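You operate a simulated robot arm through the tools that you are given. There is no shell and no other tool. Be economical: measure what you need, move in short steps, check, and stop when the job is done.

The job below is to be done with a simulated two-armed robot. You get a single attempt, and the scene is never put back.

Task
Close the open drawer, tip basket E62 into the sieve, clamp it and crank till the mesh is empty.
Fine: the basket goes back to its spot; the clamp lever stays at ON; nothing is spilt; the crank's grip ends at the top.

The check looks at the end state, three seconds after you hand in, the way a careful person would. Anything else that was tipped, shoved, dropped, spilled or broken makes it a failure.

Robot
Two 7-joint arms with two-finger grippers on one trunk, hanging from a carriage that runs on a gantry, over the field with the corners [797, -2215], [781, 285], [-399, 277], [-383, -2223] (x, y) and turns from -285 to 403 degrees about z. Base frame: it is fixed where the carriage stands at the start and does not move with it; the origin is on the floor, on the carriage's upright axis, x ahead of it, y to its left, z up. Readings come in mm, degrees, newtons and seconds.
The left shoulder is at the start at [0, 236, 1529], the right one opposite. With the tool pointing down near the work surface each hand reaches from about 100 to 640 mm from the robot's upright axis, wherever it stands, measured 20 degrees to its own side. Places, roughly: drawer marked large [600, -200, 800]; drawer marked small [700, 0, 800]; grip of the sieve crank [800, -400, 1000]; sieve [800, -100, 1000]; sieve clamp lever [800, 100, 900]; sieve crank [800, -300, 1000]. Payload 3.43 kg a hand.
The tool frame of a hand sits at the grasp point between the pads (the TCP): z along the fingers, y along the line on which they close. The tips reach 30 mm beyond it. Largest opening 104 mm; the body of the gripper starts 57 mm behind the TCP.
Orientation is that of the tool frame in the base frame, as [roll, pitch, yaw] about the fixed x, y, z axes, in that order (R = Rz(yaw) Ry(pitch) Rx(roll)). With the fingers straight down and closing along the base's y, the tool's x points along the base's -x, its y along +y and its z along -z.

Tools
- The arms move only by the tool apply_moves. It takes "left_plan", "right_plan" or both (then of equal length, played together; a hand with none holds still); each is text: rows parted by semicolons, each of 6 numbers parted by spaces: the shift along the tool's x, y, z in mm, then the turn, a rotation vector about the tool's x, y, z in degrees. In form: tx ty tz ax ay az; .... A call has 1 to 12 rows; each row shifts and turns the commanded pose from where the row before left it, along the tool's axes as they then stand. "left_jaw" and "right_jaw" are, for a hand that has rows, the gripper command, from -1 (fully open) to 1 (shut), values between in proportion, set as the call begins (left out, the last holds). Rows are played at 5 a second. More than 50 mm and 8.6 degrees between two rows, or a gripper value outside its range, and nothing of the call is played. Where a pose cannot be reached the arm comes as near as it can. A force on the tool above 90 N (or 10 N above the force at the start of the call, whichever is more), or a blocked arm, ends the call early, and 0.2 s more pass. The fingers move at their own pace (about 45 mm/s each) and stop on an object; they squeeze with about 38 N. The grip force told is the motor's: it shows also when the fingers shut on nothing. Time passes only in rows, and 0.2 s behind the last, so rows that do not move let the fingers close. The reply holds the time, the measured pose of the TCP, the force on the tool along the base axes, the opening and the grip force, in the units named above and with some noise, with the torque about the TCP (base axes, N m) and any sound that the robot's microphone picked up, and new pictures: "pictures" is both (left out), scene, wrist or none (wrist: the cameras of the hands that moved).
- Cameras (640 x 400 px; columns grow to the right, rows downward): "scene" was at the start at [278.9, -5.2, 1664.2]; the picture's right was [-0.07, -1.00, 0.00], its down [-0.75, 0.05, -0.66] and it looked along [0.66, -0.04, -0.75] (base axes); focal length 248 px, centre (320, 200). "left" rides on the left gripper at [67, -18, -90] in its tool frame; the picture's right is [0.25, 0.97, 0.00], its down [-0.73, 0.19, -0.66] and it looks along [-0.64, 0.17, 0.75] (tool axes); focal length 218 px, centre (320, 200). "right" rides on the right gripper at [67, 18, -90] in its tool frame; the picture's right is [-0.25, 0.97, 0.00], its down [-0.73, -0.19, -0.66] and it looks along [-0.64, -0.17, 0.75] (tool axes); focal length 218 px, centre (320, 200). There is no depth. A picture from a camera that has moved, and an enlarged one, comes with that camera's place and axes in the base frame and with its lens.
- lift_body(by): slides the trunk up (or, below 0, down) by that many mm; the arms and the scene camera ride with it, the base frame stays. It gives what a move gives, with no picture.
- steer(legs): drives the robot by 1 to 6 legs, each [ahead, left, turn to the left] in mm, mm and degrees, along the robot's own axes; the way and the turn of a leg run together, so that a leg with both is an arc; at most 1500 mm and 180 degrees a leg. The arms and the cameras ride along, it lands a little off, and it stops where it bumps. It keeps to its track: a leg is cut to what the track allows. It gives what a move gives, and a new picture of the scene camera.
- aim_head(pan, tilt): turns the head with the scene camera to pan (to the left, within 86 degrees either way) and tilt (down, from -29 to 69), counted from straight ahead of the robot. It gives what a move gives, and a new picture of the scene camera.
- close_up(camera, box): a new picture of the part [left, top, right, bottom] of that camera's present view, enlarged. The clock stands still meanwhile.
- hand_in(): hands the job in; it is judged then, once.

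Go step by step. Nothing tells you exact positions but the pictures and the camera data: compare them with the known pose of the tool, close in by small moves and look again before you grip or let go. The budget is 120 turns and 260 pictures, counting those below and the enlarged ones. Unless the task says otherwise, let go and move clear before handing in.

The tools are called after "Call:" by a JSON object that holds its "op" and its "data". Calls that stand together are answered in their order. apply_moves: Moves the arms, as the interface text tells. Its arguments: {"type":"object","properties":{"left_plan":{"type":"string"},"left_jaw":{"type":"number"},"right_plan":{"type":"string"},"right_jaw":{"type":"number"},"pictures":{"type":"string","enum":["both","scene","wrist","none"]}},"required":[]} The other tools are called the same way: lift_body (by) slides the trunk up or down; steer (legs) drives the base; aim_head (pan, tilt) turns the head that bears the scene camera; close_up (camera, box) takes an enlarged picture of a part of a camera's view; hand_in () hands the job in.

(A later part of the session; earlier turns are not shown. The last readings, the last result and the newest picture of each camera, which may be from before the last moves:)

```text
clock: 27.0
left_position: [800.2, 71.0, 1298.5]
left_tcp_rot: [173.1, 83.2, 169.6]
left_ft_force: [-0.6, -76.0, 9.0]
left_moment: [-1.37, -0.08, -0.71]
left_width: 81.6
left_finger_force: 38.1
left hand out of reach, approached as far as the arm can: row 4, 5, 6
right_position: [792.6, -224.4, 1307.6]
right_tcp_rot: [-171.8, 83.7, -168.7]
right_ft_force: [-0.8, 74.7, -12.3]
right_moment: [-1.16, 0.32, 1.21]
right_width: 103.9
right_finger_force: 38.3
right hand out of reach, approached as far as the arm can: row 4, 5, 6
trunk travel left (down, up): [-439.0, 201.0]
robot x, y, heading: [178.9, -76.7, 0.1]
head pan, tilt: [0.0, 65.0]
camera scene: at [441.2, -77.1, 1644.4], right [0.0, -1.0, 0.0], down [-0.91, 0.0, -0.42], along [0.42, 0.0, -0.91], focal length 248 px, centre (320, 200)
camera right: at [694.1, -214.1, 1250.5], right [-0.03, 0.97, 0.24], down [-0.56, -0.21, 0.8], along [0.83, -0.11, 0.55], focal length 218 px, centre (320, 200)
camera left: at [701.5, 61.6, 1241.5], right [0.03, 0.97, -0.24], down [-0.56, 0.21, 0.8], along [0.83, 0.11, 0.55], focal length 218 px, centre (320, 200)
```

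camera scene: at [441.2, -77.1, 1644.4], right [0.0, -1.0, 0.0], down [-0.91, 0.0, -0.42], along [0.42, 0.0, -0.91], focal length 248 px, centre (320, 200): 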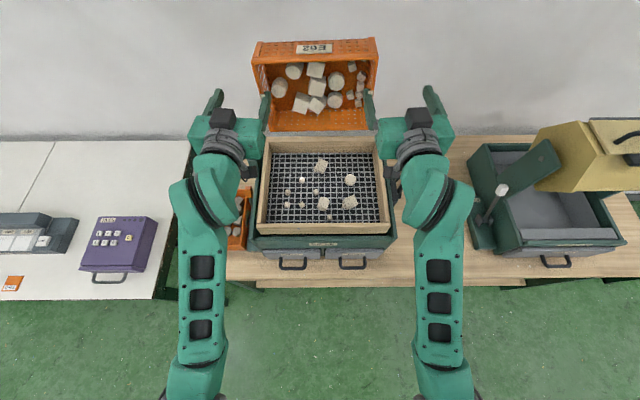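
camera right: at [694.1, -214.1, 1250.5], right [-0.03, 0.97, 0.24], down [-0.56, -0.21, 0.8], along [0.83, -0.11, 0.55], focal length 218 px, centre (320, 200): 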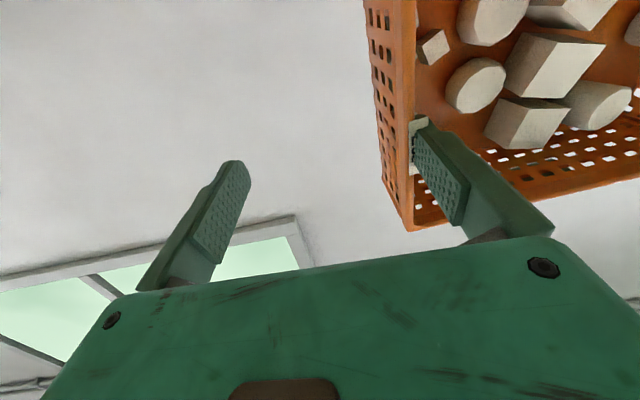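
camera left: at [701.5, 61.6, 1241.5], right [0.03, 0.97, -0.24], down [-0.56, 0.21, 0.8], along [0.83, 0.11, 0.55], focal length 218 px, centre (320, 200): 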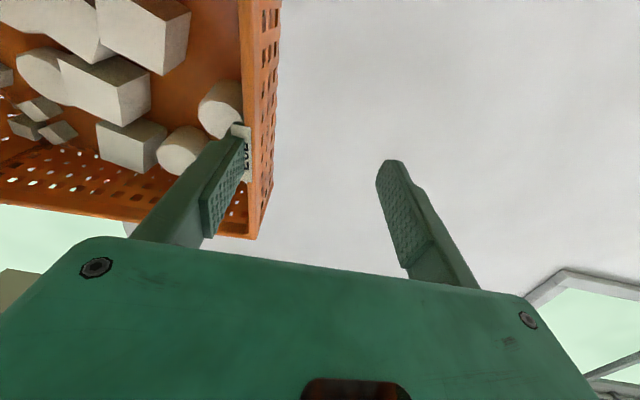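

The arms ran out of reach near 70° and spread apart, so only the inner fingers hold the basket now. Some stones are already on the mesh. Lowering the trunk should bring this pose back into reach.

Call:
{"op": "lift_body", "data": {"by": -60}}

Call:
{"op": "close_up", "data": {"camera": "scene", "box": [170, 20, 470, 260]}}

```text
clock: 28.0
left_position: [800.5, 71.6, 1236.6]
left_tcp_rot: [173.7, 83.0, 170.2]
left_ft_force: [-0.5, -75.4, 12.0]
left_moment: [-1.45, -0.43, -0.73]
left_width: 82.2
left_finger_force: 38.3
right_position: [792.5, -226.2, 1249.1]
right_tcp_rot: [-172.1, 83.9, -168.8]
right_ft_force: [0.6, 75.4, -13.5]
right_moment: [-1.31, 0.6, 1.16]
right_width: 103.7
right_finger_force: 38.0
trunk travel left (down, up): [-379.0, 261.0]
robot x, y, heading: [181.9, -76.3, 0.1]
head pan, tilt: [0.0, 65.0]
```

```text
1.67 times, centred on (320, 140) of scene
camera zoom: at [441.0, -77.0, 1584.3], right [0.0, -1.0, 0.0], down [-0.91, 0.0, -0.42], along [0.42, 0.0, -0.91], focal length 414 px, centre (320, 300)
```

zoom: 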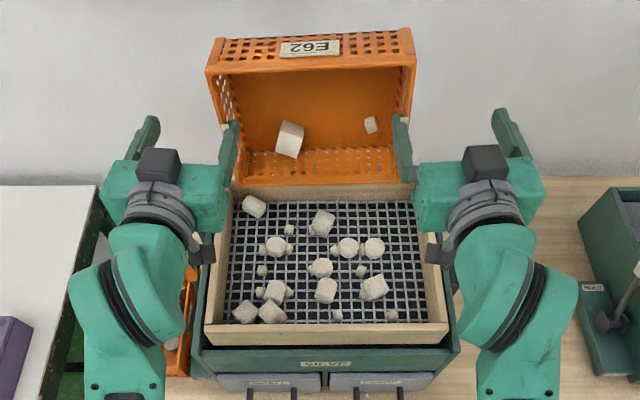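

Nearly everything is on the mesh; one large and one small stone remain in the basket. I'll hold a moment to let the arms settle back into their commanded pose.

Call:
{"op": "apply_moves", "data": {"left_plan": "0 0 0 0 0 0", "right_plan": "0 0 0 0 0 0", "pictures": "scene"}}

```text
clock: 28.4
left_position: [799.9, 70.7, 1235.4]
left_tcp_rot: [173.8, 82.9, 170.3]
left_ft_force: [-1.0, -75.6, 11.7]
left_moment: [-1.49, -0.28, -0.7]
left_width: 83.0
left_finger_force: 37.9
right_position: [792.0, -225.3, 1247.8]
right_tcp_rot: [-172.0, 84.0, -168.8]
right_ft_force: [-0.8, 75.9, -14.1]
right_moment: [-1.34, 0.45, 1.2]
right_width: 103.8
right_finger_force: 38.1
trunk travel left (down, up): [-379.0, 261.0]
robot x, y, heading: [176.6, -74.9, -0.1]
head pan, tilt: [0.0, 65.0]
camera scene: at [441.0, -77.0, 1584.3], right [0.0, -1.0, 0.0], down [-0.91, 0.0, -0.42], along [0.42, 0.0, -0.91], focal length 248 px, centre (320, 200)
```

scene: 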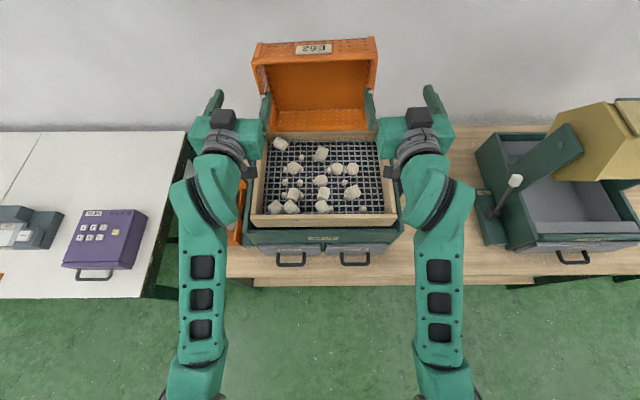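

Call:
{"op": "close_up", "data": {"camera": "scene", "box": [230, 25, 410, 235]}}

Call:
{"op": "close_up", "data": {"camera": "left", "box": [0, 0, 640, 400]}}

Call:
{"op": "close_up", "data": {"camera": "right", "box": [0, 0, 640, 400]}}

```text
1.90 times, centred on (320, 130) of scene
camera zoom: at [441.0, -77.0, 1584.3], right [0.0, -1.0, 0.0], down [-0.91, 0.0, -0.42], along [0.42, 0.0, -0.91], focal length 473 px, centre (320, 333)
```

zoom: 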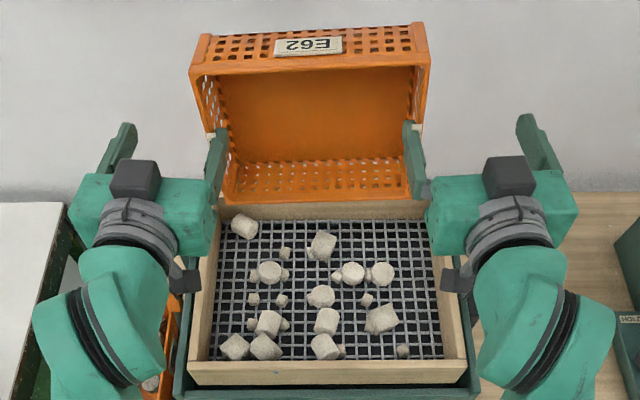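

```text
1.00 times, centred on (320, 200) of left (not enlarged: the box is as wide or as high as the picture)
camera zoom: at [701.1, 61.7, 1179.8], right [0.03, 0.97, -0.24], down [-0.55, 0.21, 0.81], along [0.83, 0.11, 0.54], focal length 218 px, centre (320, 200)
```

zoom: 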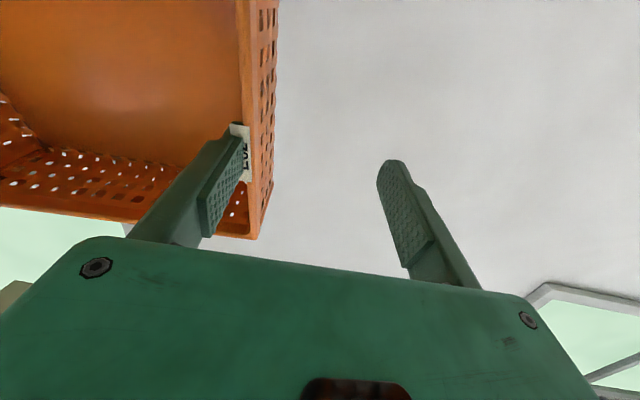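

```text
1.00 times, centred on (320, 200) of right (not enlarged: the box is as wide or as high as the picture)
camera zoom: at [693.8, -214.0, 1191.1], right [-0.03, 0.97, 0.24], down [-0.57, -0.21, 0.8], along [0.82, -0.11, 0.55], focal length 218 px, centre (320, 200)
```

zoom: 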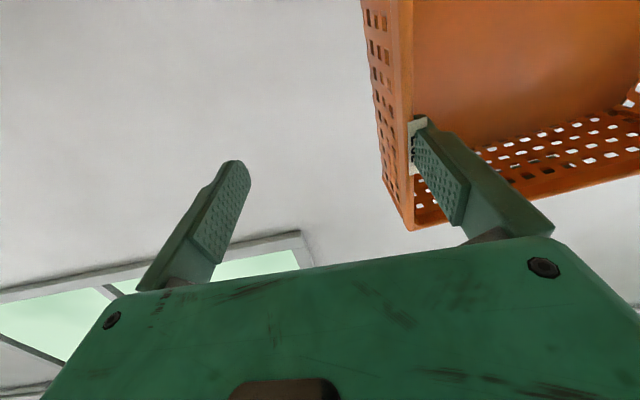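

The basket is empty and all stones lie on the mesh. I'll tilt back gently to about 63°, keeping the tension, then bring the hands inward to restore the full grip.

Call:
{"op": "apply_moves", "data": {"left_plan": "0 0 0 0 3 0; 0 0 0 0 4 0; 0 0 0 0 4 0; 0 0 0 0 5 0; 0 0 0 0 5 0; 0 0 0 0 0 0", "right_plan": "0 0 0 0 3 0; 0 0 0 0 4 0; 0 0 0 0 4 0; 0 0 0 0 5 0; 0 0 0 0 5 0; 0 0 0 0 0 0"}}

```text
clock: 29.8
left_position: [800.3, 68.8, 1234.4]
left_tcp_rot: [178.9, 61.8, 174.9]
left_ft_force: [1.8, -76.7, 11.1]
left_moment: [-1.67, 0.62, -0.31]
left_width: 71.5
left_finger_force: 38.3
right_position: [791.8, -221.7, 1248.0]
right_tcp_rot: [-178.8, 62.9, -175.3]
right_ft_force: [-2.1, 76.7, -12.0]
right_moment: [-0.7, -0.45, 1.51]
right_width: 103.6
right_finger_force: 38.4
trunk travel left (down, up): [-379.0, 261.0]
robot x, y, heading: [180.8, -77.9, 0.2]
head pan, tilt: [0.0, 65.0]
camera scene: at [440.8, -77.0, 1584.2], right [0.0, -1.0, 0.0], down [-0.91, 0.0, -0.42], along [0.42, 0.0, -0.91], focal length 248 px, centre (320, 200)
camera right: at [679.3, -212.5, 1229.8], right [0.05, 0.98, 0.22], down [-0.24, -0.2, 0.95], along [0.97, -0.1, 0.22], focal length 218 px, centre (320, 200)
camera left: at [686.8, 60.1, 1217.7], right [-0.05, 0.98, -0.21], down [-0.22, 0.2, 0.96], along [0.97, 0.1, 0.2], focal length 218 px, centre (320, 200)
```

scene: 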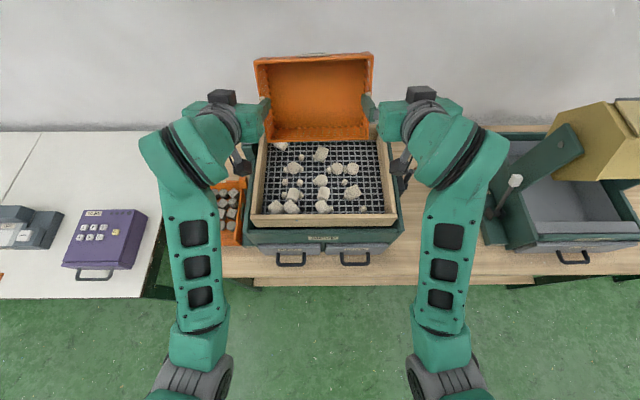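
right: 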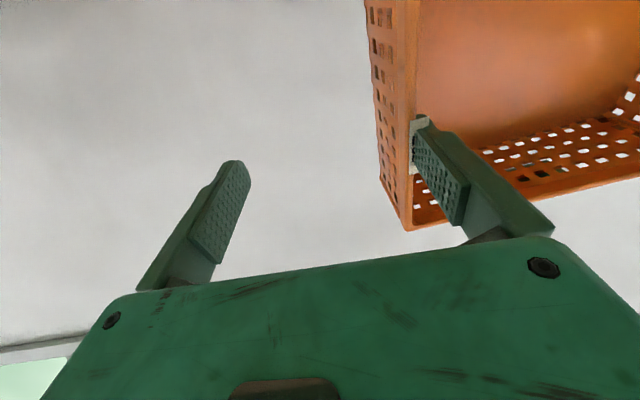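
left: 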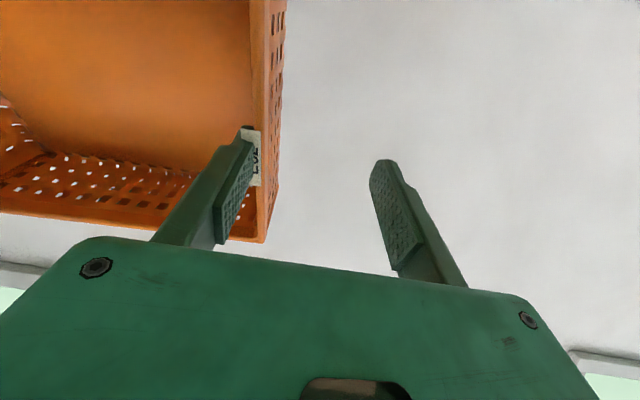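

Call:
{"op": "apply_moves", "data": {"left_plan": "-0.43 -3.3 -0.68 -0.44 0 -0.23; -0.43 -3.3 -0.68 -0.44 0 -0.23; -0.43 -3.3 -0.68 -0.44 0 -0.23; -0.43 -3.3 -0.68 -0.44 0 -0.23; -0.43 -3.3 -0.68 -0.44 0 -0.23; -0.43 -3.3 -0.68 -0.44 0 -0.23; -0.43 -3.3 -0.68 -0.44 0 -0.23; 0 0 0 0 0 0", "right_plan": "0.43 4.9 0.68 0.42 0 0.22; 0.43 4.9 0.68 0.42 0 0.22; 0.43 4.9 0.68 0.42 0 0.22; 0.43 4.9 0.68 0.42 0 0.22; 0.43 4.9 0.68 0.42 0 0.22; 0.43 4.9 0.68 0.42 0 0.22; 0.43 4.9 0.68 0.42 0 0.22; 0 0 0 0 0 0"}}

```text
clock: 31.6
left_position: [795.7, 47.2, 1239.3]
left_tcp_rot: [178.5, 61.9, 178.2]
left_ft_force: [4.3, -75.6, 5.2]
left_moment: [-1.26, 0.16, -0.34]
left_width: 23.5
left_finger_force: 38.1
right_position: [793.6, -188.4, 1241.2]
right_tcp_rot: [-178.8, 62.8, -178.7]
right_ft_force: [-3.7, 75.8, -5.3]
right_moment: [0.3, -0.05, 1.35]
right_width: 39.6
right_finger_force: 37.9
trunk travel left (down, up): [-379.0, 261.0]
robot x, y, heading: [179.0, -77.8, -0.0]
head pan, tilt: [0.0, 65.0]
camera scene: at [441.0, -77.1, 1584.2], right [0.0, -1.0, 0.0], down [-0.91, 0.0, -0.42], along [0.42, 0.0, -0.91], focal length 248 px, centre (320, 200)
camera right: at [682.5, -171.4, 1223.5], right [0.11, 0.97, 0.22], down [-0.25, -0.18, 0.95], along [0.96, -0.16, 0.22], focal length 218 px, centre (320, 200)
camera left: at [684.1, 30.7, 1221.4], right [-0.11, 0.97, -0.21], down [-0.23, 0.18, 0.95], along [0.97, 0.16, 0.21], focal length 218 px, centre (320, 200)
```

scene: 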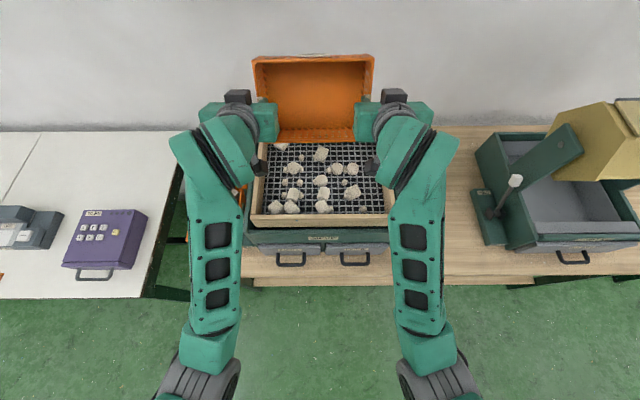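
right: 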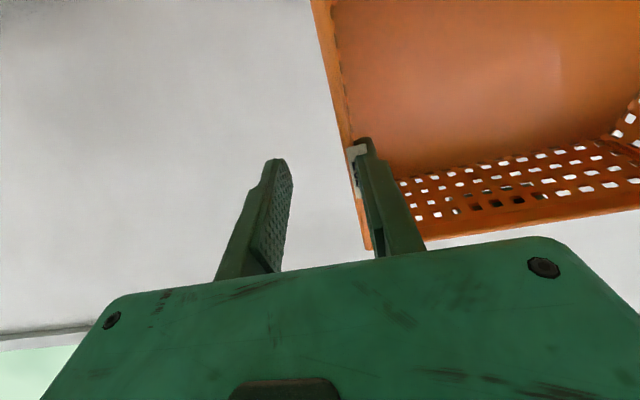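
left: 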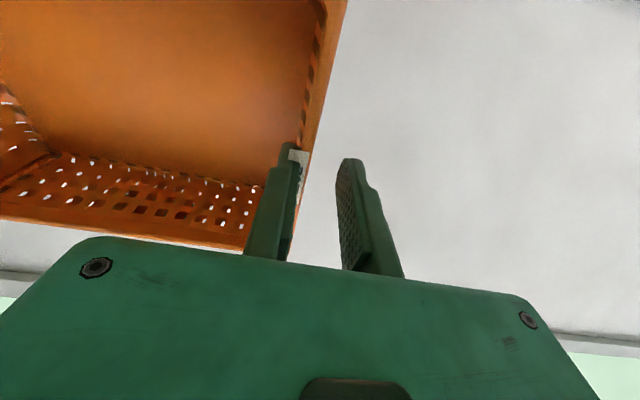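

Call:
{"op": "apply_moves", "data": {"left_plan": "0 -2 0 -0.4 0 -0.2; 0 -2 0 -0.4 0 -0.2; 0 -2 0 -0.4 0 -0.2; 0 -2 0 -0.3 0 -0.2; 0 -1 0 0 0 0; 0 0 0 0 0 0", "right_plan": "0 3.6 0 0.3 0 0.2; 0 3.6 0 0.3 0 0.2; 0 3.6 0 0.3 0 0.1; 0 3.6 0 0.3 0 0.1; 0 2.6 0 0 0 0; 0 0 0 0 0 0"}}

```text
clock: 33.0
left_position: [795.2, 36.8, 1238.7]
left_tcp_rot: [178.6, 61.8, -180.0]
left_ft_force: [1.3, -75.3, 6.1]
left_moment: [-1.25, -0.19, -1.15]
left_width: 5.7
left_finger_force: 37.7
right_position: [794.3, -172.6, 1240.7]
right_tcp_rot: [-178.8, 62.8, -179.9]
right_ft_force: [-1.3, 75.0, -7.1]
right_moment: [0.05, 0.3, 1.43]
right_width: 7.8
right_finger_force: 37.7
trunk travel left (down, up): [-379.0, 261.0]
robot x, y, heading: [181.4, -75.0, -0.0]
head pan, tilt: [0.0, 65.0]
camera scene: at [440.9, -77.1, 1584.2], right [0.0, -1.0, 0.0], down [-0.91, 0.0, -0.42], along [0.42, 0.0, -0.91], focal length 248 px, centre (320, 200)
camera right: at [682.7, -152.4, 1223.3], right [0.13, 0.97, 0.22], down [-0.25, -0.18, 0.95], along [0.96, -0.18, 0.22], focal length 218 px, centre (320, 200)
camera left: at [684.6, 17.9, 1221.3], right [-0.14, 0.97, -0.21], down [-0.24, 0.17, 0.95], along [0.96, 0.18, 0.21], focal length 218 px, centre (320, 200)
```

scene: 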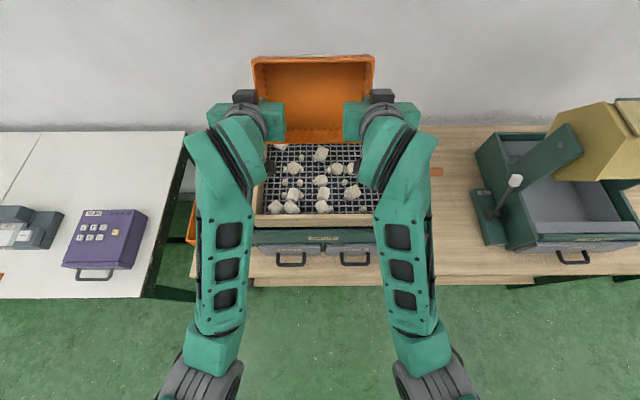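
right: 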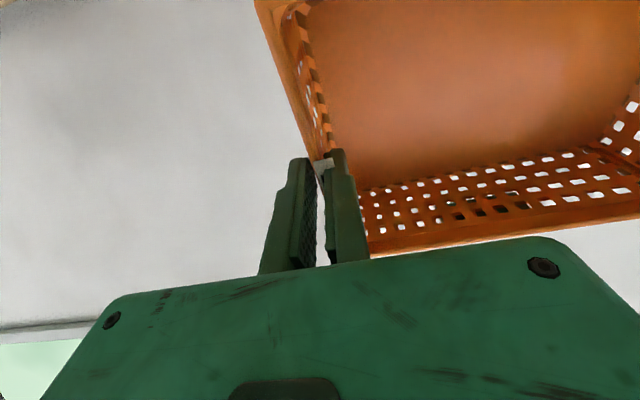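
left: 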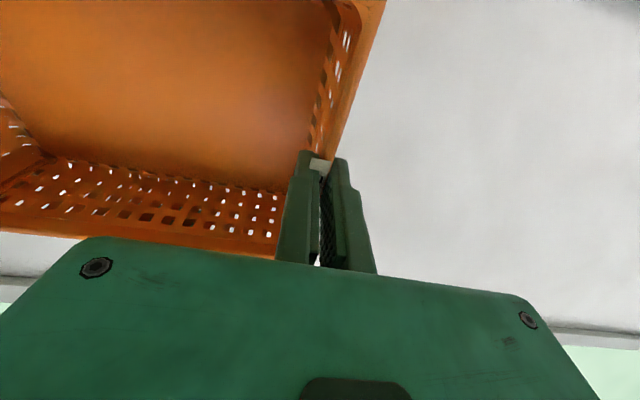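

Call:
{"op": "apply_moves", "data": {"left_plan": "0 -1 0 0 0 0; 0 -1 0 0 0 0; 0 0 0 0 0 0", "right_plan": "0 1 0 0 0 0; 0 1 0 0 0 0; 0 0 0 0 0 0", "pictures": "none"}}

```text
clock: 33.8
left_position: [795.5, 36.8, 1238.7]
left_tcp_rot: [178.5, 61.9, -180.0]
left_ft_force: [0.7, -71.5, 6.1]
left_moment: [-1.21, -0.22, -1.2]
left_width: 5.8
left_finger_force: 37.8
right_position: [794.9, -170.6, 1242.3]
right_tcp_rot: [-178.7, 62.8, -180.0]
right_ft_force: [0.5, 72.1, -7.6]
right_moment: [0.03, 0.26, 1.27]
right_width: 5.8
right_finger_force: 37.6
trunk travel left (down, up): [-379.0, 261.0]
robot x, y, heading: [181.6, -75.5, -0.2]
head pan, tilt: [0.0, 65.0]
```

Call:
{"op": "apply_moves", "data": {"left_plan": "0 -1 0 0 0 0; 0 -1 0 0 0 0; 0 0 0 0 0 0", "right_plan": "0 1 0 0 0 0; 0 0.5 0 0 0 0; 0 0 0 0 0 0", "pictures": "none"}}

```text
clock: 34.6
left_position: [796.4, 35.9, 1237.9]
left_tcp_rot: [178.2, 62.0, -179.9]
left_ft_force: [1.0, -63.4, 7.3]
left_moment: [-1.25, -0.13, -1.05]
left_width: 6.0
left_finger_force: 37.7
right_position: [795.5, -170.2, 1243.2]
right_tcp_rot: [-178.4, 62.8, 180.0]
right_ft_force: [-0.2, 64.1, -9.2]
right_moment: [-0.04, 0.2, 1.28]
right_width: 6.0
right_finger_force: 37.6
trunk travel left (down, up): [-379.0, 261.0]
robot x, y, heading: [179.1, -74.5, 0.2]
head pan, tilt: [0.0, 65.0]
```

Call:
{"op": "apply_moves", "data": {"left_plan": "0 -2 0 0 0 0; 0 -2 0 0 0 0; 0 -2 0 0 0 0; 0 -2 0 0 0 0; 0 0 0 0 0 0", "right_plan": "0 2 0 0 0 0; 0 2 0 0 0 0; 0 2 0 0 0 0; 0 2 0 0 0 0; 0 0 0 0 0 0", "pictures": "none"}}

```text
clock: 35.8
left_position: [798.4, 34.9, 1238.2]
left_tcp_rot: [177.4, 62.0, -179.8]
left_ft_force: [2.5, -33.7, 4.4]
left_moment: [-1.01, -0.15, -0.86]
left_width: 6.1
left_finger_force: 37.8
right_position: [796.2, -168.4, 1242.7]
right_tcp_rot: [-177.5, 63.0, 179.8]
right_ft_force: [-2.8, 33.7, -5.5]
right_moment: [-0.04, 0.2, 1.33]
right_width: 5.9
right_finger_force: 38.1
trunk travel left (down, up): [-379.0, 261.0]
robot x, y, heading: [179.4, -76.1, -0.0]
head pan, tilt: [0.0, 65.0]
```

Call:
{"op": "apply_moves", "data": {"left_plan": "0 -2 0 0 0 0; 0 -2 0 0 0 0; 0 0 0 0 4 0; 0 0 0 0 6 0; 0 0 0 0 6 0; 0 0 0 0 6 0", "right_plan": "0 2 0 0 0 0; 0 2 0 0 0 0; 0 0 0 0 4 0; 0 0 0 0 6 0; 0 0 0 0 6 0; 0 0 0 0 6 0"}}

```text
clock: 37.2
left_position: [799.8, 34.8, 1238.8]
left_tcp_rot: [178.1, 40.0, -178.3]
left_ft_force: [0.9, -11.6, 2.0]
left_moment: [-0.43, 0.02, -0.99]
left_width: 6.0
left_finger_force: 38.7
right_position: [798.1, -170.0, 1244.3]
right_tcp_rot: [-178.4, 41.2, 178.3]
right_ft_force: [-1.6, 11.2, -2.7]
right_moment: [0.1, 0.06, 1.17]
right_width: 6.0
right_finger_force: 38.0
trunk travel left (down, up): [-379.0, 261.0]
robot x, y, heading: [177.7, -74.2, 0.2]
head pan, tilt: [0.0, 65.0]
camera scene: at [441.4, -77.0, 1584.3], right [0.0, -1.0, 0.0], down [-0.91, 0.0, -0.42], along [0.42, 0.0, -0.91], focal length 248 px, centre (320, 200)
camera right: at [688.0, -146.5, 1267.6], right [0.24, 0.96, 0.14], down [0.11, -0.17, 0.98], along [0.97, -0.22, -0.15], focal length 218 px, centre (320, 200)
camera left: at [691.4, 12.4, 1264.2], right [-0.24, 0.96, -0.14], down [0.13, 0.17, 0.98], along [0.96, 0.22, -0.16], focal length 218 px, centre (320, 200)
```

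scene: 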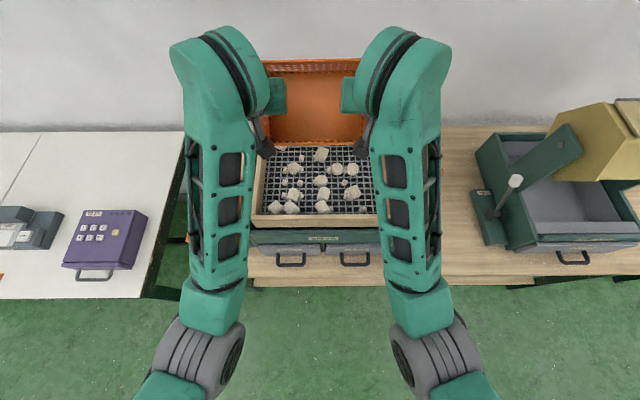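
right: 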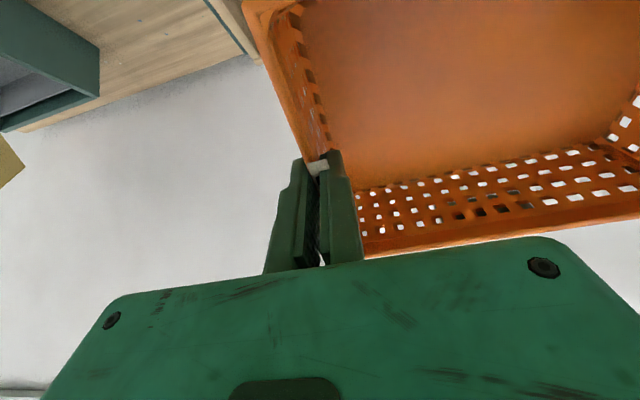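
left: 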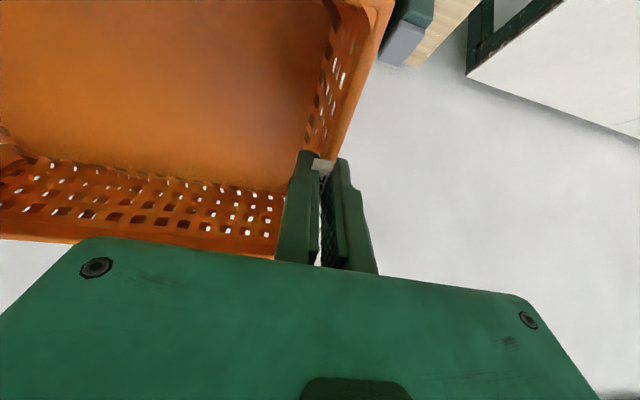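

Call:
{"op": "lift_body", "data": {"by": 60}}

Call:
{"op": "apply_moves", "data": {"left_plan": "27.6 0 -6 0 8 0; 28.1 0 -2.2 0 8 0; 28.1 0 1.7 0 8 0; 27.6 0 5.6 0 8 0; 26.6 0 7 0 8 0; 0 0 0 0 0 0", "right_plan": "27.6 0 -6 0 8.2 0; 28.1 0 -2.2 0 8.2 0; 28.1 0 1.7 0 8.2 0; 27.6 0 5.6 0 8.2 0; 26.6 0 12 0 8.2 0; 0 0 0 0 0 0"}}

```text
clock: 38.2
left_position: [799.8, 35.5, 1299.3]
left_tcp_rot: [178.1, 40.2, -178.4]
left_ft_force: [1.2, -8.9, 0.7]
left_moment: [-0.35, 0.4, -1.02]
left_width: 6.1
left_finger_force: 38.1
right_position: [797.7, -169.1, 1303.1]
right_tcp_rot: [-178.1, 41.2, 178.4]
right_ft_force: [-0.8, 7.9, -2.6]
right_moment: [0.15, -0.37, 1.23]
right_width: 6.0
right_finger_force: 38.2
trunk travel left (down, up): [-439.0, 201.0]
robot x, y, heading: [176.9, -76.7, -0.2]
head pan, tilt: [0.0, 65.0]
```

```text
clock: 39.6
left_position: [676.1, 35.5, 1235.7]
left_tcp_rot: [178.0, 0.4, -176.8]
left_ft_force: [1.3, 49.5, -0.3]
left_moment: [-0.11, 0.7, -0.85]
left_width: 6.0
left_finger_force: 38.9
right_position: [675.9, -168.9, 1234.7]
right_tcp_rot: [-178.0, 0.3, 177.1]
right_ft_force: [0.0, -49.5, 0.6]
right_moment: [0.26, -0.71, 0.84]
right_width: 6.1
right_finger_force: 38.0
trunk travel left (down, up): [-439.0, 201.0]
robot x, y, heading: [182.2, -78.8, 0.1]
head pan, tilt: [0.0, 65.0]
camera scene: at [441.0, -77.0, 1644.3], right [0.0, -1.0, 0.0], down [-0.91, 0.0, -0.42], along [0.42, 0.0, -0.91], focal length 248 px, centre (320, 200)
camera right: at [607.9, -144.6, 1322.0], right [0.3, 0.95, -0.03], down [0.71, -0.2, 0.67], along [0.63, -0.23, -0.74], focal length 218 px, centre (320, 200)
camera left: at [609.6, 12.4, 1324.9], right [-0.31, 0.95, 0.03], down [0.71, 0.21, 0.67], along [0.63, 0.23, -0.74], focal length 218 px, centre (320, 200)
```

scene: 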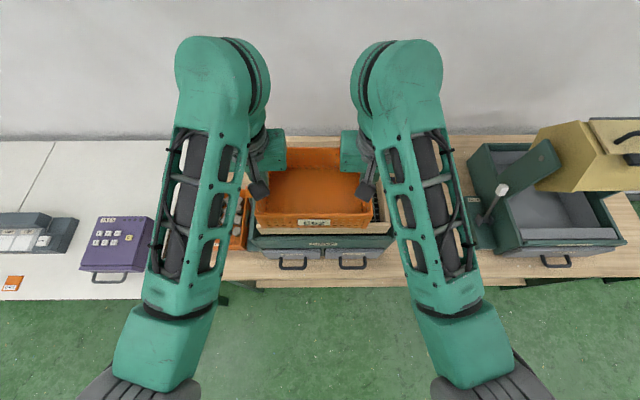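
right: 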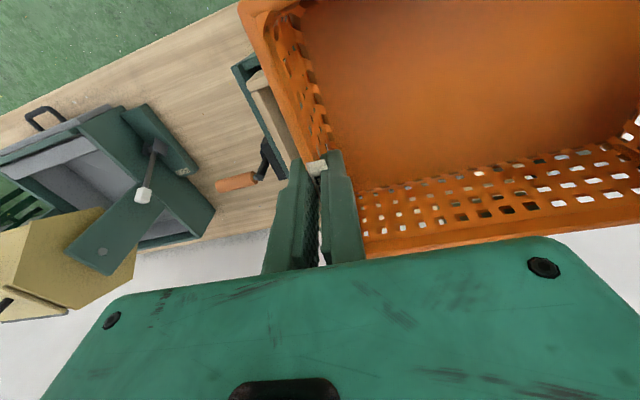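
left: 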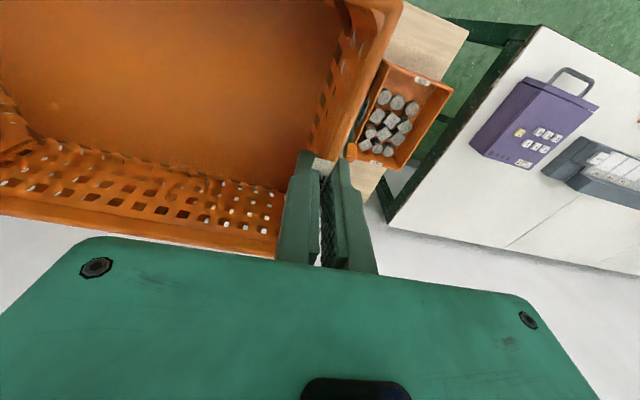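

Call:
{"op": "apply_moves", "data": {"left_plan": "0 2 0 0 0 0; 0 2 0 0 0 0; 0 2 0 0 0 0; 0 0 0 0 0 0", "right_plan": "0 -2 0 0 0 0; 0 -2 0 0 0 0; 0 -2 0 0 0 0; 0 0 0 0 0 0", "pictures": "none"}}

Call:
{"op": "steer", "data": {"legs": [[0, -409, 0]]}}

```text
clock: 40.6
left_position: [673.6, 36.4, 1235.9]
left_tcp_rot: [178.6, 0.0, -177.1]
left_ft_force: [0.0, 15.2, -2.7]
left_moment: [-0.29, -0.13, -0.81]
left_width: 5.8
left_finger_force: 37.7
right_position: [673.3, -169.8, 1233.8]
right_tcp_rot: [-178.8, 0.2, 177.3]
right_ft_force: [-0.4, -15.4, 0.6]
right_moment: [0.69, 0.12, 0.87]
right_width: 6.0
right_finger_force: 38.3
trunk travel left (down, up): [-439.0, 201.0]
robot x, y, heading: [178.3, -74.7, -0.1]
head pan, tilt: [0.0, 65.0]
```

```text
clock: 43.2
left_position: [673.4, -375.8, 1237.0]
left_tcp_rot: [178.6, 0.1, -177.1]
left_ft_force: [-1.0, -14.2, -3.2]
left_moment: [-0.56, 0.04, -0.82]
left_width: 5.8
left_finger_force: 37.9
right_position: [673.1, -582.0, 1234.6]
right_tcp_rot: [-178.8, 0.2, 177.1]
right_ft_force: [0.0, 15.0, 1.3]
right_moment: [1.01, -0.04, 0.9]
right_width: 6.0
right_finger_force: 37.6
trunk travel left (down, up): [-439.0, 201.0]
robot x, y, heading: [177.8, -486.0, -0.2]
head pan, tilt: [0.0, 65.0]
camera scene: at [439.8, -488.1, 1644.2], right [0.0, -1.0, 0.0], down [-0.91, 0.0, -0.42], along [0.42, 0.0, -0.91], focal length 248 px, centre (320, 200)
```

scene: 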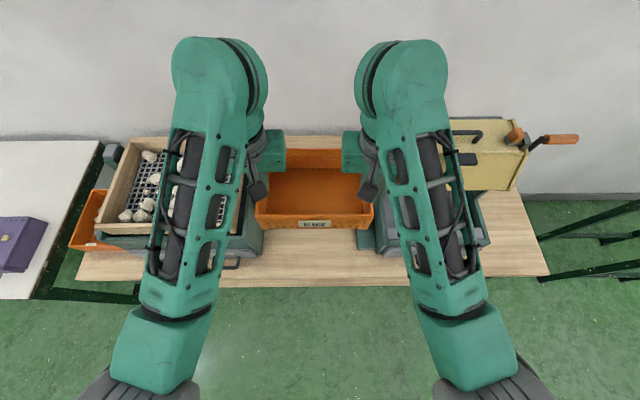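

Call:
{"op": "apply_moves", "data": {"left_plan": "2 2 40 0 0 0; 0 0 42 0 0 0; 0 0 42 0 0 0; 0 0 42 0 0 0; 0 0 42 0 0 0; 0 0 42 0 0 0; 0 0 42 0 0 0; 0 0 35 0 0 0; 0 0 30 0 0 0; 0 0 0 0 0 0", "right_plan": "2 2 40 0 0 0; 0 0 42 0 0 0; 0 0 42 0 0 0; 0 0 42 0 0 0; 0 0 42 0 0 0; 0 0 42 0 0 0; 0 0 42 0 0 0; 0 0 35 0 0 0; 0 0 28 0 0 0; 0 0 0 0 0 0"}}

Call:
{"op": "close_up", "data": {"camera": "scene", "box": [248, 180, 392, 270]}}

```text
clock: 45.4
left_position: [669.6, -373.8, 880.7]
left_tcp_rot: [179.5, -0.1, -177.5]
left_ft_force: [0.5, -61.2, -2.6]
left_moment: [-0.8, 0.28, -0.83]
left_width: 6.2
left_finger_force: 38.1
right_position: [668.8, -581.1, 879.1]
right_tcp_rot: [-179.6, -0.2, 177.6]
right_ft_force: [0.0, 62.1, 1.3]
right_moment: [1.14, -0.28, 0.85]
right_width: 6.0
right_finger_force: 37.7
trunk travel left (down, up): [-439.0, 201.0]
robot x, y, heading: [178.5, -485.8, -0.0]
head pan, tilt: [0.0, 65.0]
camera scene: at [439.9, -488.0, 1644.3], right [0.0, -1.0, 0.0], down [-0.91, 0.0, -0.42], along [0.42, 0.0, -0.91], focal length 248 px, centre (320, 200)
camera right: at [601.2, -559.4, 968.8], right [0.29, 0.96, -0.01], down [0.72, -0.22, 0.66], along [0.63, -0.2, -0.75], focal length 218 px, centre (320, 200)
camera left: at [603.2, -394.1, 970.1], right [-0.29, 0.96, 0.01], down [0.72, 0.22, 0.66], along [0.63, 0.2, -0.75], focal length 218 px, centre (320, 200)
```

scene: 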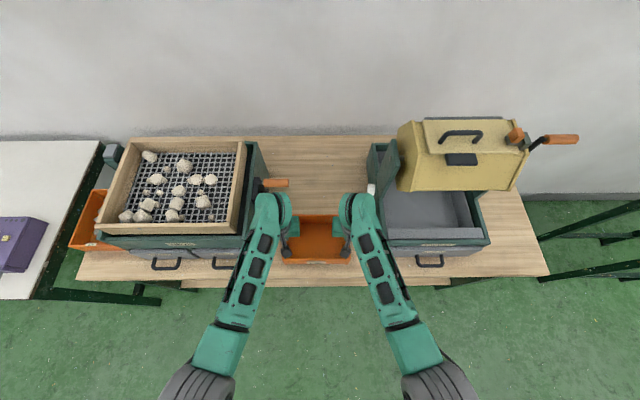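
right: 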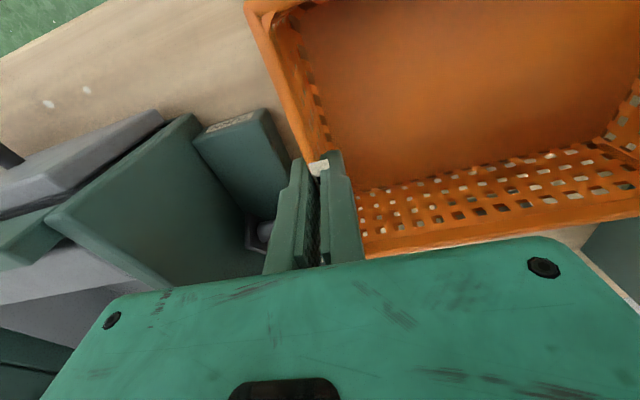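
left: 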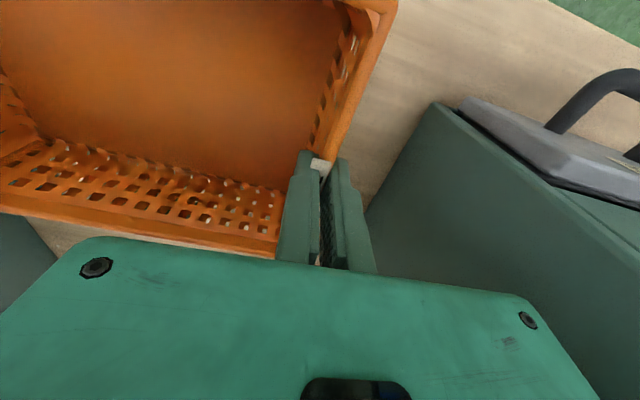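

```text
4.44 times, centred on (320, 225) of scene
camera zoom: at [439.9, -488.0, 1644.3], right [0.0, -1.0, 0.0], down [-0.91, 0.0, -0.42], along [0.42, 0.0, -0.91], focal length 1104 px, centre (320, 89)
```

zoom: 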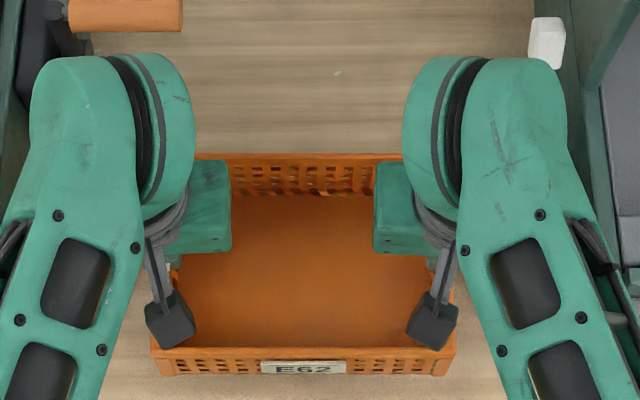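

Call:
{"op": "apply_moves", "data": {"left_plan": "-1 -2 5 0 0 0; 0 -2 5 0 0 0; 0 -2 5 0 0 0; 0 -1 5 0 0 0; 0 0 4 0 0 0; 0 0 2 0 0 0; 0 0 0 0 0 0", "right_plan": "-2 2 5 0 0 0; 0 2 5 0 0 0; 0 2 5 0 0 0; 0 2 5 0 0 0; 0 1 4 0 0 0; 0 0 1 0 0 0; 0 0 0 0 0 0", "pictures": "none"}}

```text
clock: 47.0
left_position: [671.7, -371.7, 853.9]
left_tcp_rot: [178.8, 0.1, -177.2]
left_ft_force: [-0.3, -23.2, -0.2]
left_moment: [-0.96, -0.14, -0.86]
left_width: 5.8
left_finger_force: 38.3
right_position: [671.6, -577.0, 854.1]
right_tcp_rot: [-179.1, 0.1, 177.2]
right_ft_force: [0.7, 23.3, -2.1]
right_moment: [0.84, 0.16, 0.87]
right_width: 6.0
right_finger_force: 37.9
trunk travel left (down, up): [-439.0, 201.0]
robot x, y, heading: [177.0, -485.9, -0.4]
head pan, tilt: [0.0, 65.0]
```

Call:
{"op": "apply_moves", "data": {"left_plan": "0 -2 0 0 0 0; 0 -2 0 0 0 0; 0 -1 2 0 0 0; 0 0 1 0 0 0; 0 0 1 0 0 0; 0 0 0 0 0 0", "right_plan": "0 0 0 0 0 0; 0 0 0 0 0 0; 0 -1 2 0 0 0; 0 0 1 0 0 0; 0 0 1 0 0 0; 0 0 0 0 0 0"}}

```text
clock: 48.4
left_position: [673.5, -375.8, 851.9]
left_tcp_rot: [178.6, 0.4, -177.1]
left_ft_force: [-11.0, 6.5, 26.9]
left_moment: [-0.76, -0.85, -0.96]
left_width: 6.2
left_finger_force: 37.3
right_position: [674.6, -580.9, 850.9]
right_tcp_rot: [-178.7, 0.4, 177.3]
right_ft_force: [-4.3, -5.9, 14.2]
right_moment: [0.7, -1.18, 0.87]
right_width: 5.8
right_finger_force: 38.5
trunk travel left (down, up): [-439.0, 201.0]
robot x, y, heading: [181.2, -486.3, 0.0]
head pan, tilt: [0.0, 65.0]
camera scene: at [439.9, -487.8, 1644.8], right [0.0, -1.0, 0.0], down [-0.91, 0.0, -0.42], along [0.42, 0.0, -0.91], focal length 248 px, centre (320, 200)
camera right: at [606.9, -558.0, 941.3], right [0.3, 0.95, -0.02], down [0.72, -0.21, 0.67], along [0.63, -0.21, -0.75], focal length 218 px, centre (320, 200)
camera left: at [607.7, -397.4, 941.1], right [-0.3, 0.95, 0.02], down [0.72, 0.21, 0.67], along [0.63, 0.22, -0.75], focal length 218 px, centre (320, 200)
```

scene: 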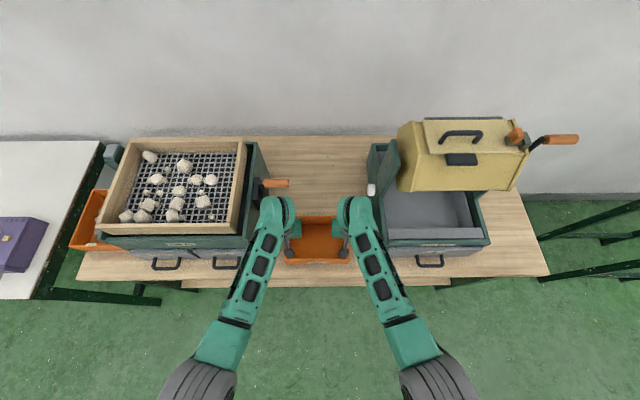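
right: 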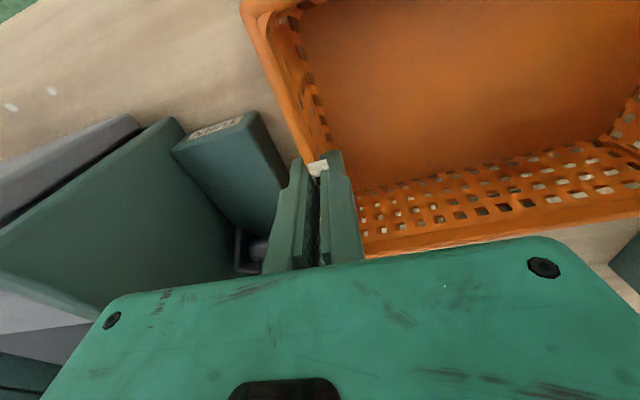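
left: 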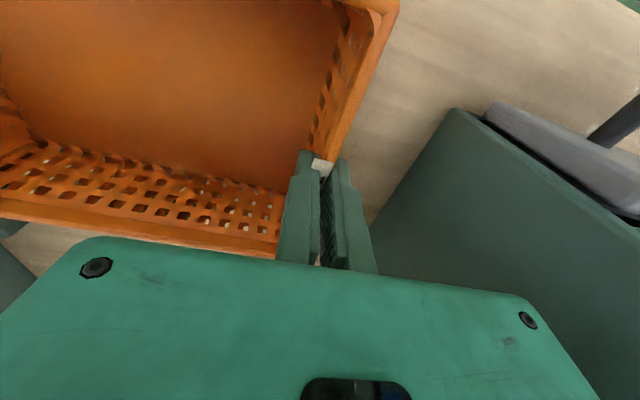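

Basket touches the table. I'll ease the downward load by 1 mm and open the jaws a little.

Call:
{"op": "apply_moves", "data": {"left_plan": "1.5 1 -1 0 0 0; 0 0 0 0 0 0; 0 0 0 0 0 0", "right_plan": "2 1 0 0 0 0; 0 0 0 0 0 0; 0 0 0 0 0 0", "pictures": "none"}}

Call:
{"op": "apply_moves", "data": {"left_plan": "0 0 0 0 0 0; 0 0 0 0 0 0; 0 0 0 0 0 0", "right_plan": "0 0 0 0 0 0; 0 0 0 0 0 0; 0 0 0 0 0 0", "left_jaw": 0.4, "right_jaw": 0.4}}

```text
clock: 49.2
left_position: [674.6, -373.5, 852.2]
left_tcp_rot: [178.6, 0.2, -177.2]
left_ft_force: [-0.9, 8.8, 18.3]
left_moment: [-0.71, -0.83, -0.91]
left_width: 6.0
left_finger_force: 37.9
right_position: [673.8, -580.3, 852.3]
right_tcp_rot: [-178.6, 0.3, 177.2]
right_ft_force: [2.4, -11.1, 7.9]
right_moment: [0.65, -1.24, 0.86]
right_width: 6.1
right_finger_force: 38.2
trunk travel left (down, up): [-439.0, 201.0]
robot x, y, heading: [179.9, -487.6, -0.1]
head pan, tilt: [0.0, 65.0]
```

```text
clock: 50.0
left_position: [672.1, -374.2, 851.5]
left_tcp_rot: [178.6, 0.1, -177.2]
left_ft_force: [0.0, 0.5, -0.9]
left_moment: [0.03, 0.02, 0.0]
left_width: 31.0
left_finger_force: 0.1
right_position: [669.6, -580.6, 850.7]
right_tcp_rot: [-178.7, 0.1, 177.2]
right_ft_force: [0.0, -0.8, -0.3]
right_moment: [-0.01, 0.02, 0.01]
right_width: 31.2
right_finger_force: 0.0
trunk travel left (down, up): [-439.0, 201.0]
robot x, y, heading: [177.5, -485.7, -0.3]
head pan, tilt: [0.0, 65.0]
camera scene: at [440.0, -488.0, 1644.3], right [0.0, -1.0, 0.0], down [-0.91, 0.0, -0.42], along [0.42, 0.0, -0.91], focal length 248 px, centre (320, 200)
camera right: at [603.3, -556.8, 940.1], right [0.3, 0.95, -0.02], down [0.72, -0.21, 0.66], along [0.63, -0.21, -0.75], focal length 218 px, centre (320, 200)
camera left: at [604.7, -397.0, 939.6], right [-0.3, 0.95, 0.02], down [0.72, 0.21, 0.66], along [0.63, 0.22, -0.75], focal length 218 px, centre (320, 200)
```

scene: 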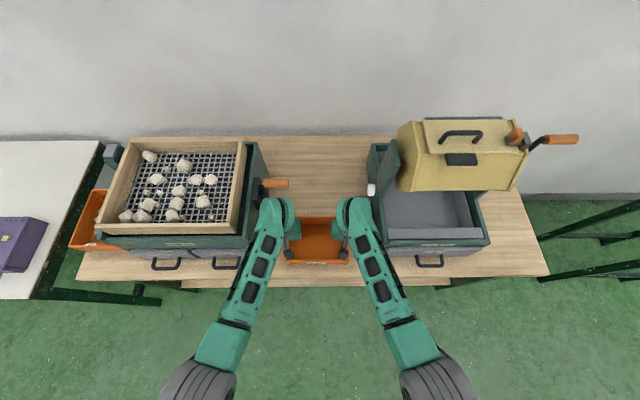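
right: 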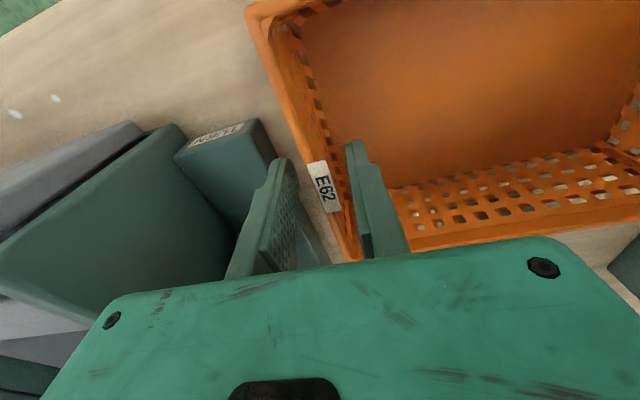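
left: 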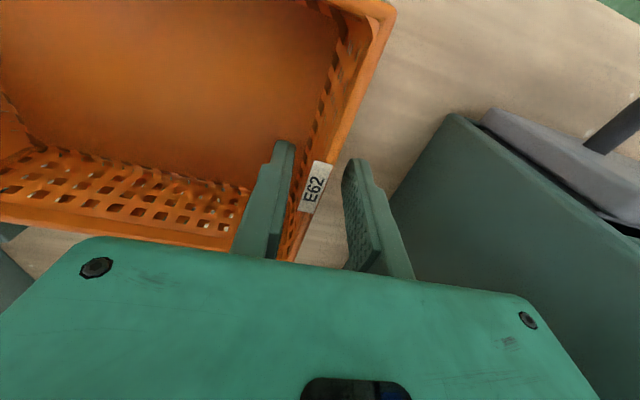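

Call:
{"op": "apply_moves", "data": {"left_plan": "0 0 -20 0 0 0; 0 0 -40 0 0 0; 0 0 -45 0 0 0; 0 0 -45 0 0 0; 0 0 -45 0 0 0; 0 0 -45 0 0 0; 0 0 -45 0 0 0", "right_plan": "0 0 -20 0 0 0; 0 0 -40 0 0 0; 0 0 -45 0 0 0; 0 0 -45 0 0 0; 0 0 -45 0 0 0; 0 0 -45 0 0 0; 0 0 -45 0 0 0", "pictures": "none"}}

Call:
{"op": "close_up", "data": {"camera": "scene", "box": [256, 190, 384, 270]}}

Call:
{"op": "close_up", "data": {"camera": "right", "box": [0, 0, 640, 400]}}

```text
clock: 51.6
left_position: [672.9, -382.4, 1132.7]
left_tcp_rot: [178.6, 0.0, -177.1]
left_ft_force: [0.5, -0.8, 0.0]
left_moment: [-0.01, 0.01, -0.02]
left_width: 31.1
left_finger_force: 0.1
right_position: [670.8, -573.8, 1132.9]
right_tcp_rot: [-178.6, 0.1, 177.3]
right_ft_force: [-0.1, 0.1, -0.7]
right_moment: [-0.03, -0.03, -0.01]
right_width: 31.0
right_finger_force: 0.1
trunk travel left (down, up): [-439.0, 201.0]
robot x, y, heading: [178.9, -487.8, -0.0]
head pan, tilt: [0.0, 65.0]
```

```text
5.00 times, centred on (320, 230) of scene
camera zoom: at [439.9, -488.0, 1644.1], right [0.0, -1.0, 0.0], down [-0.91, 0.0, -0.42], along [0.42, 0.0, -0.91], focal length 1242 px, centre (320, 50)
```

zoom: 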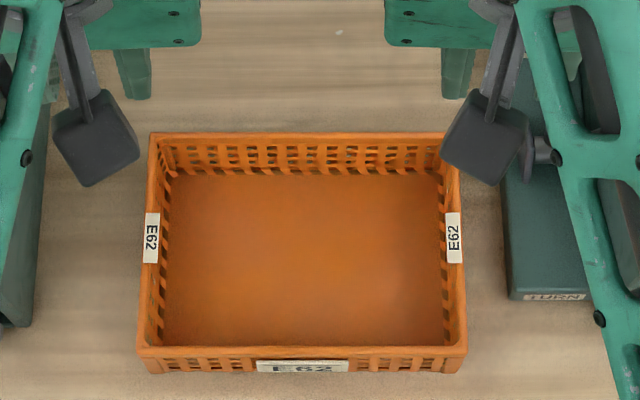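

```text
1.00 times, centred on (320, 200) of right (not enlarged: the box is as wide or as high as the picture)
camera zoom: at [604.5, -549.8, 1221.9], right [0.3, 0.95, -0.02], down [0.72, -0.21, 0.66], along [0.63, -0.21, -0.75], focal length 218 px, centre (320, 200)
```

zoom: 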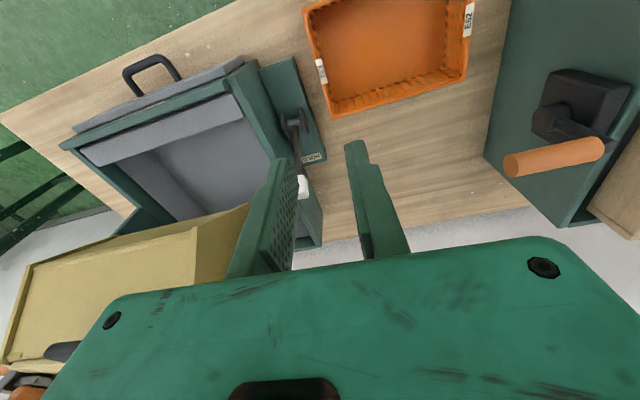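

Basket E62 is back on its spot within about a millimetre. Next is the clamp lever on the sieve's left: hands up and back, then drive over and look.

Call:
{"op": "apply_moves", "data": {"left_plan": "30 0 -30 0 0 0; 35 0 -30 0 0 0; 40 0 0 0 0 0; 0 0 0 0.9 0 -2.9", "right_plan": "30 0 -30 0 0 0; 35 0 -30 0 0 0; 40 0 0 0 0 0; 0 0 0 -0.9 0 2.8", "pictures": "none"}}

Call:
{"op": "steer", "data": {"legs": [[0, 560, 0]]}}

Call:
{"op": "close_up", "data": {"camera": "scene", "box": [180, 80, 420, 280]}}

Call:
{"op": "close_up", "data": {"camera": "left", "box": [0, 0, 640, 400]}}

```text
clock: 52.6
left_position: [572.9, -391.3, 1175.5]
left_tcp_rot: [179.5, 0.2, -174.2]
left_ft_force: [1.1, 0.1, -0.2]
left_moment: [0.01, 0.0, -0.04]
left_width: 31.1
left_finger_force: 0.0
left hand out of reach, approached as far as the arm can: row 2, 3
right_position: [573.0, -564.8, 1178.6]
right_tcp_rot: [-179.6, 0.1, 174.4]
right_ft_force: [0.3, 0.0, 0.3]
right_moment: [0.01, -0.03, -0.01]
right_width: 31.2
right_finger_force: 0.1
right hand out of reach, approached as far as the arm can: row 3
trunk travel left (down, up): [-439.0, 201.0]
robot x, y, heading: [180.6, -484.7, -0.1]
head pan, tilt: [0.0, 65.0]
```

```text
clock: 55.7
left_position: [574.7, 164.0, 1176.0]
left_tcp_rot: [179.5, 0.2, -174.0]
left_ft_force: [-0.5, -0.3, -0.1]
left_moment: [-0.01, 0.02, -0.02]
left_width: 31.2
left_finger_force: 0.1
right_position: [576.3, -9.7, 1179.1]
right_tcp_rot: [-179.7, 0.3, 174.5]
right_ft_force: [0.2, 0.0, 0.2]
right_moment: [0.02, 0.0, 0.03]
right_width: 31.3
right_finger_force: 0.1
trunk travel left (down, up): [-439.0, 201.0]
robot x, y, heading: [178.6, 62.2, -0.1]
head pan, tilt: [0.0, 65.0]
camera scene: at [441.1, 65.4, 1644.3], right [0.0, -1.0, 0.0], down [-0.91, 0.0, -0.42], along [0.42, 0.0, -0.91], focal length 248 px, centre (320, 200)
```

scene: 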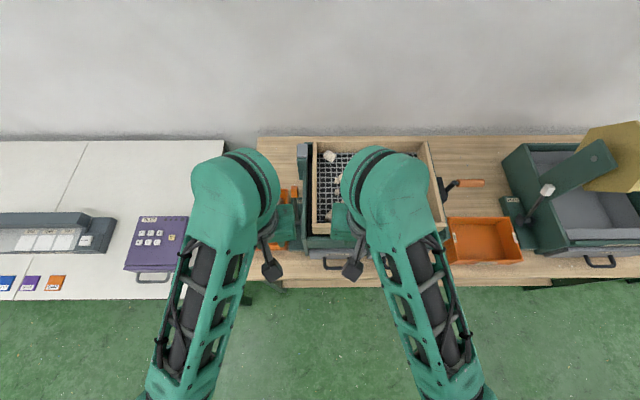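

```text
2.00 times, centred on (300, 180) of scene
camera zoom: at [441.1, 65.4, 1644.3], right [0.0, -1.0, 0.0], down [-0.91, 0.0, -0.42], along [0.42, 0.0, -0.91], focal length 497 px, centre (360, 240)
```

zoom: 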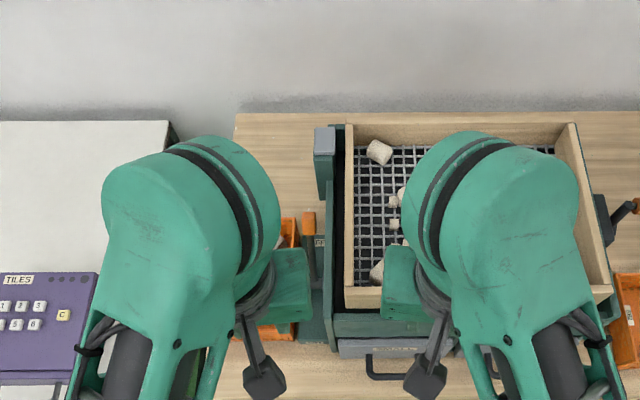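

```text
1.00 times, centred on (320, 200) of left (not enlarged: the box is as wide or as high as the picture)
camera zoom: at [508.2, 139.2, 1264.5], right [-0.35, 0.94, 0.01], down [0.7, 0.26, 0.66], along [0.62, 0.24, -0.75], focal length 218 px, centre (320, 200)
```

zoom: 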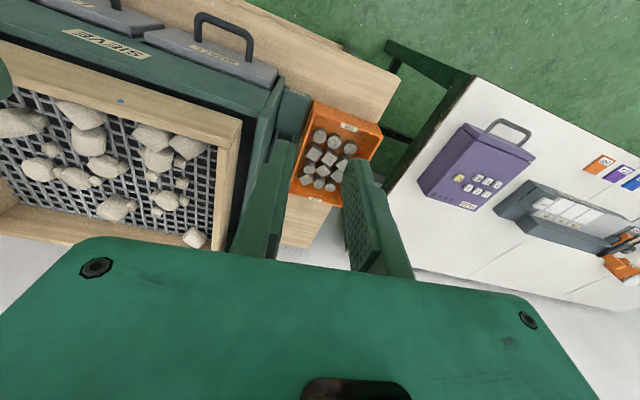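

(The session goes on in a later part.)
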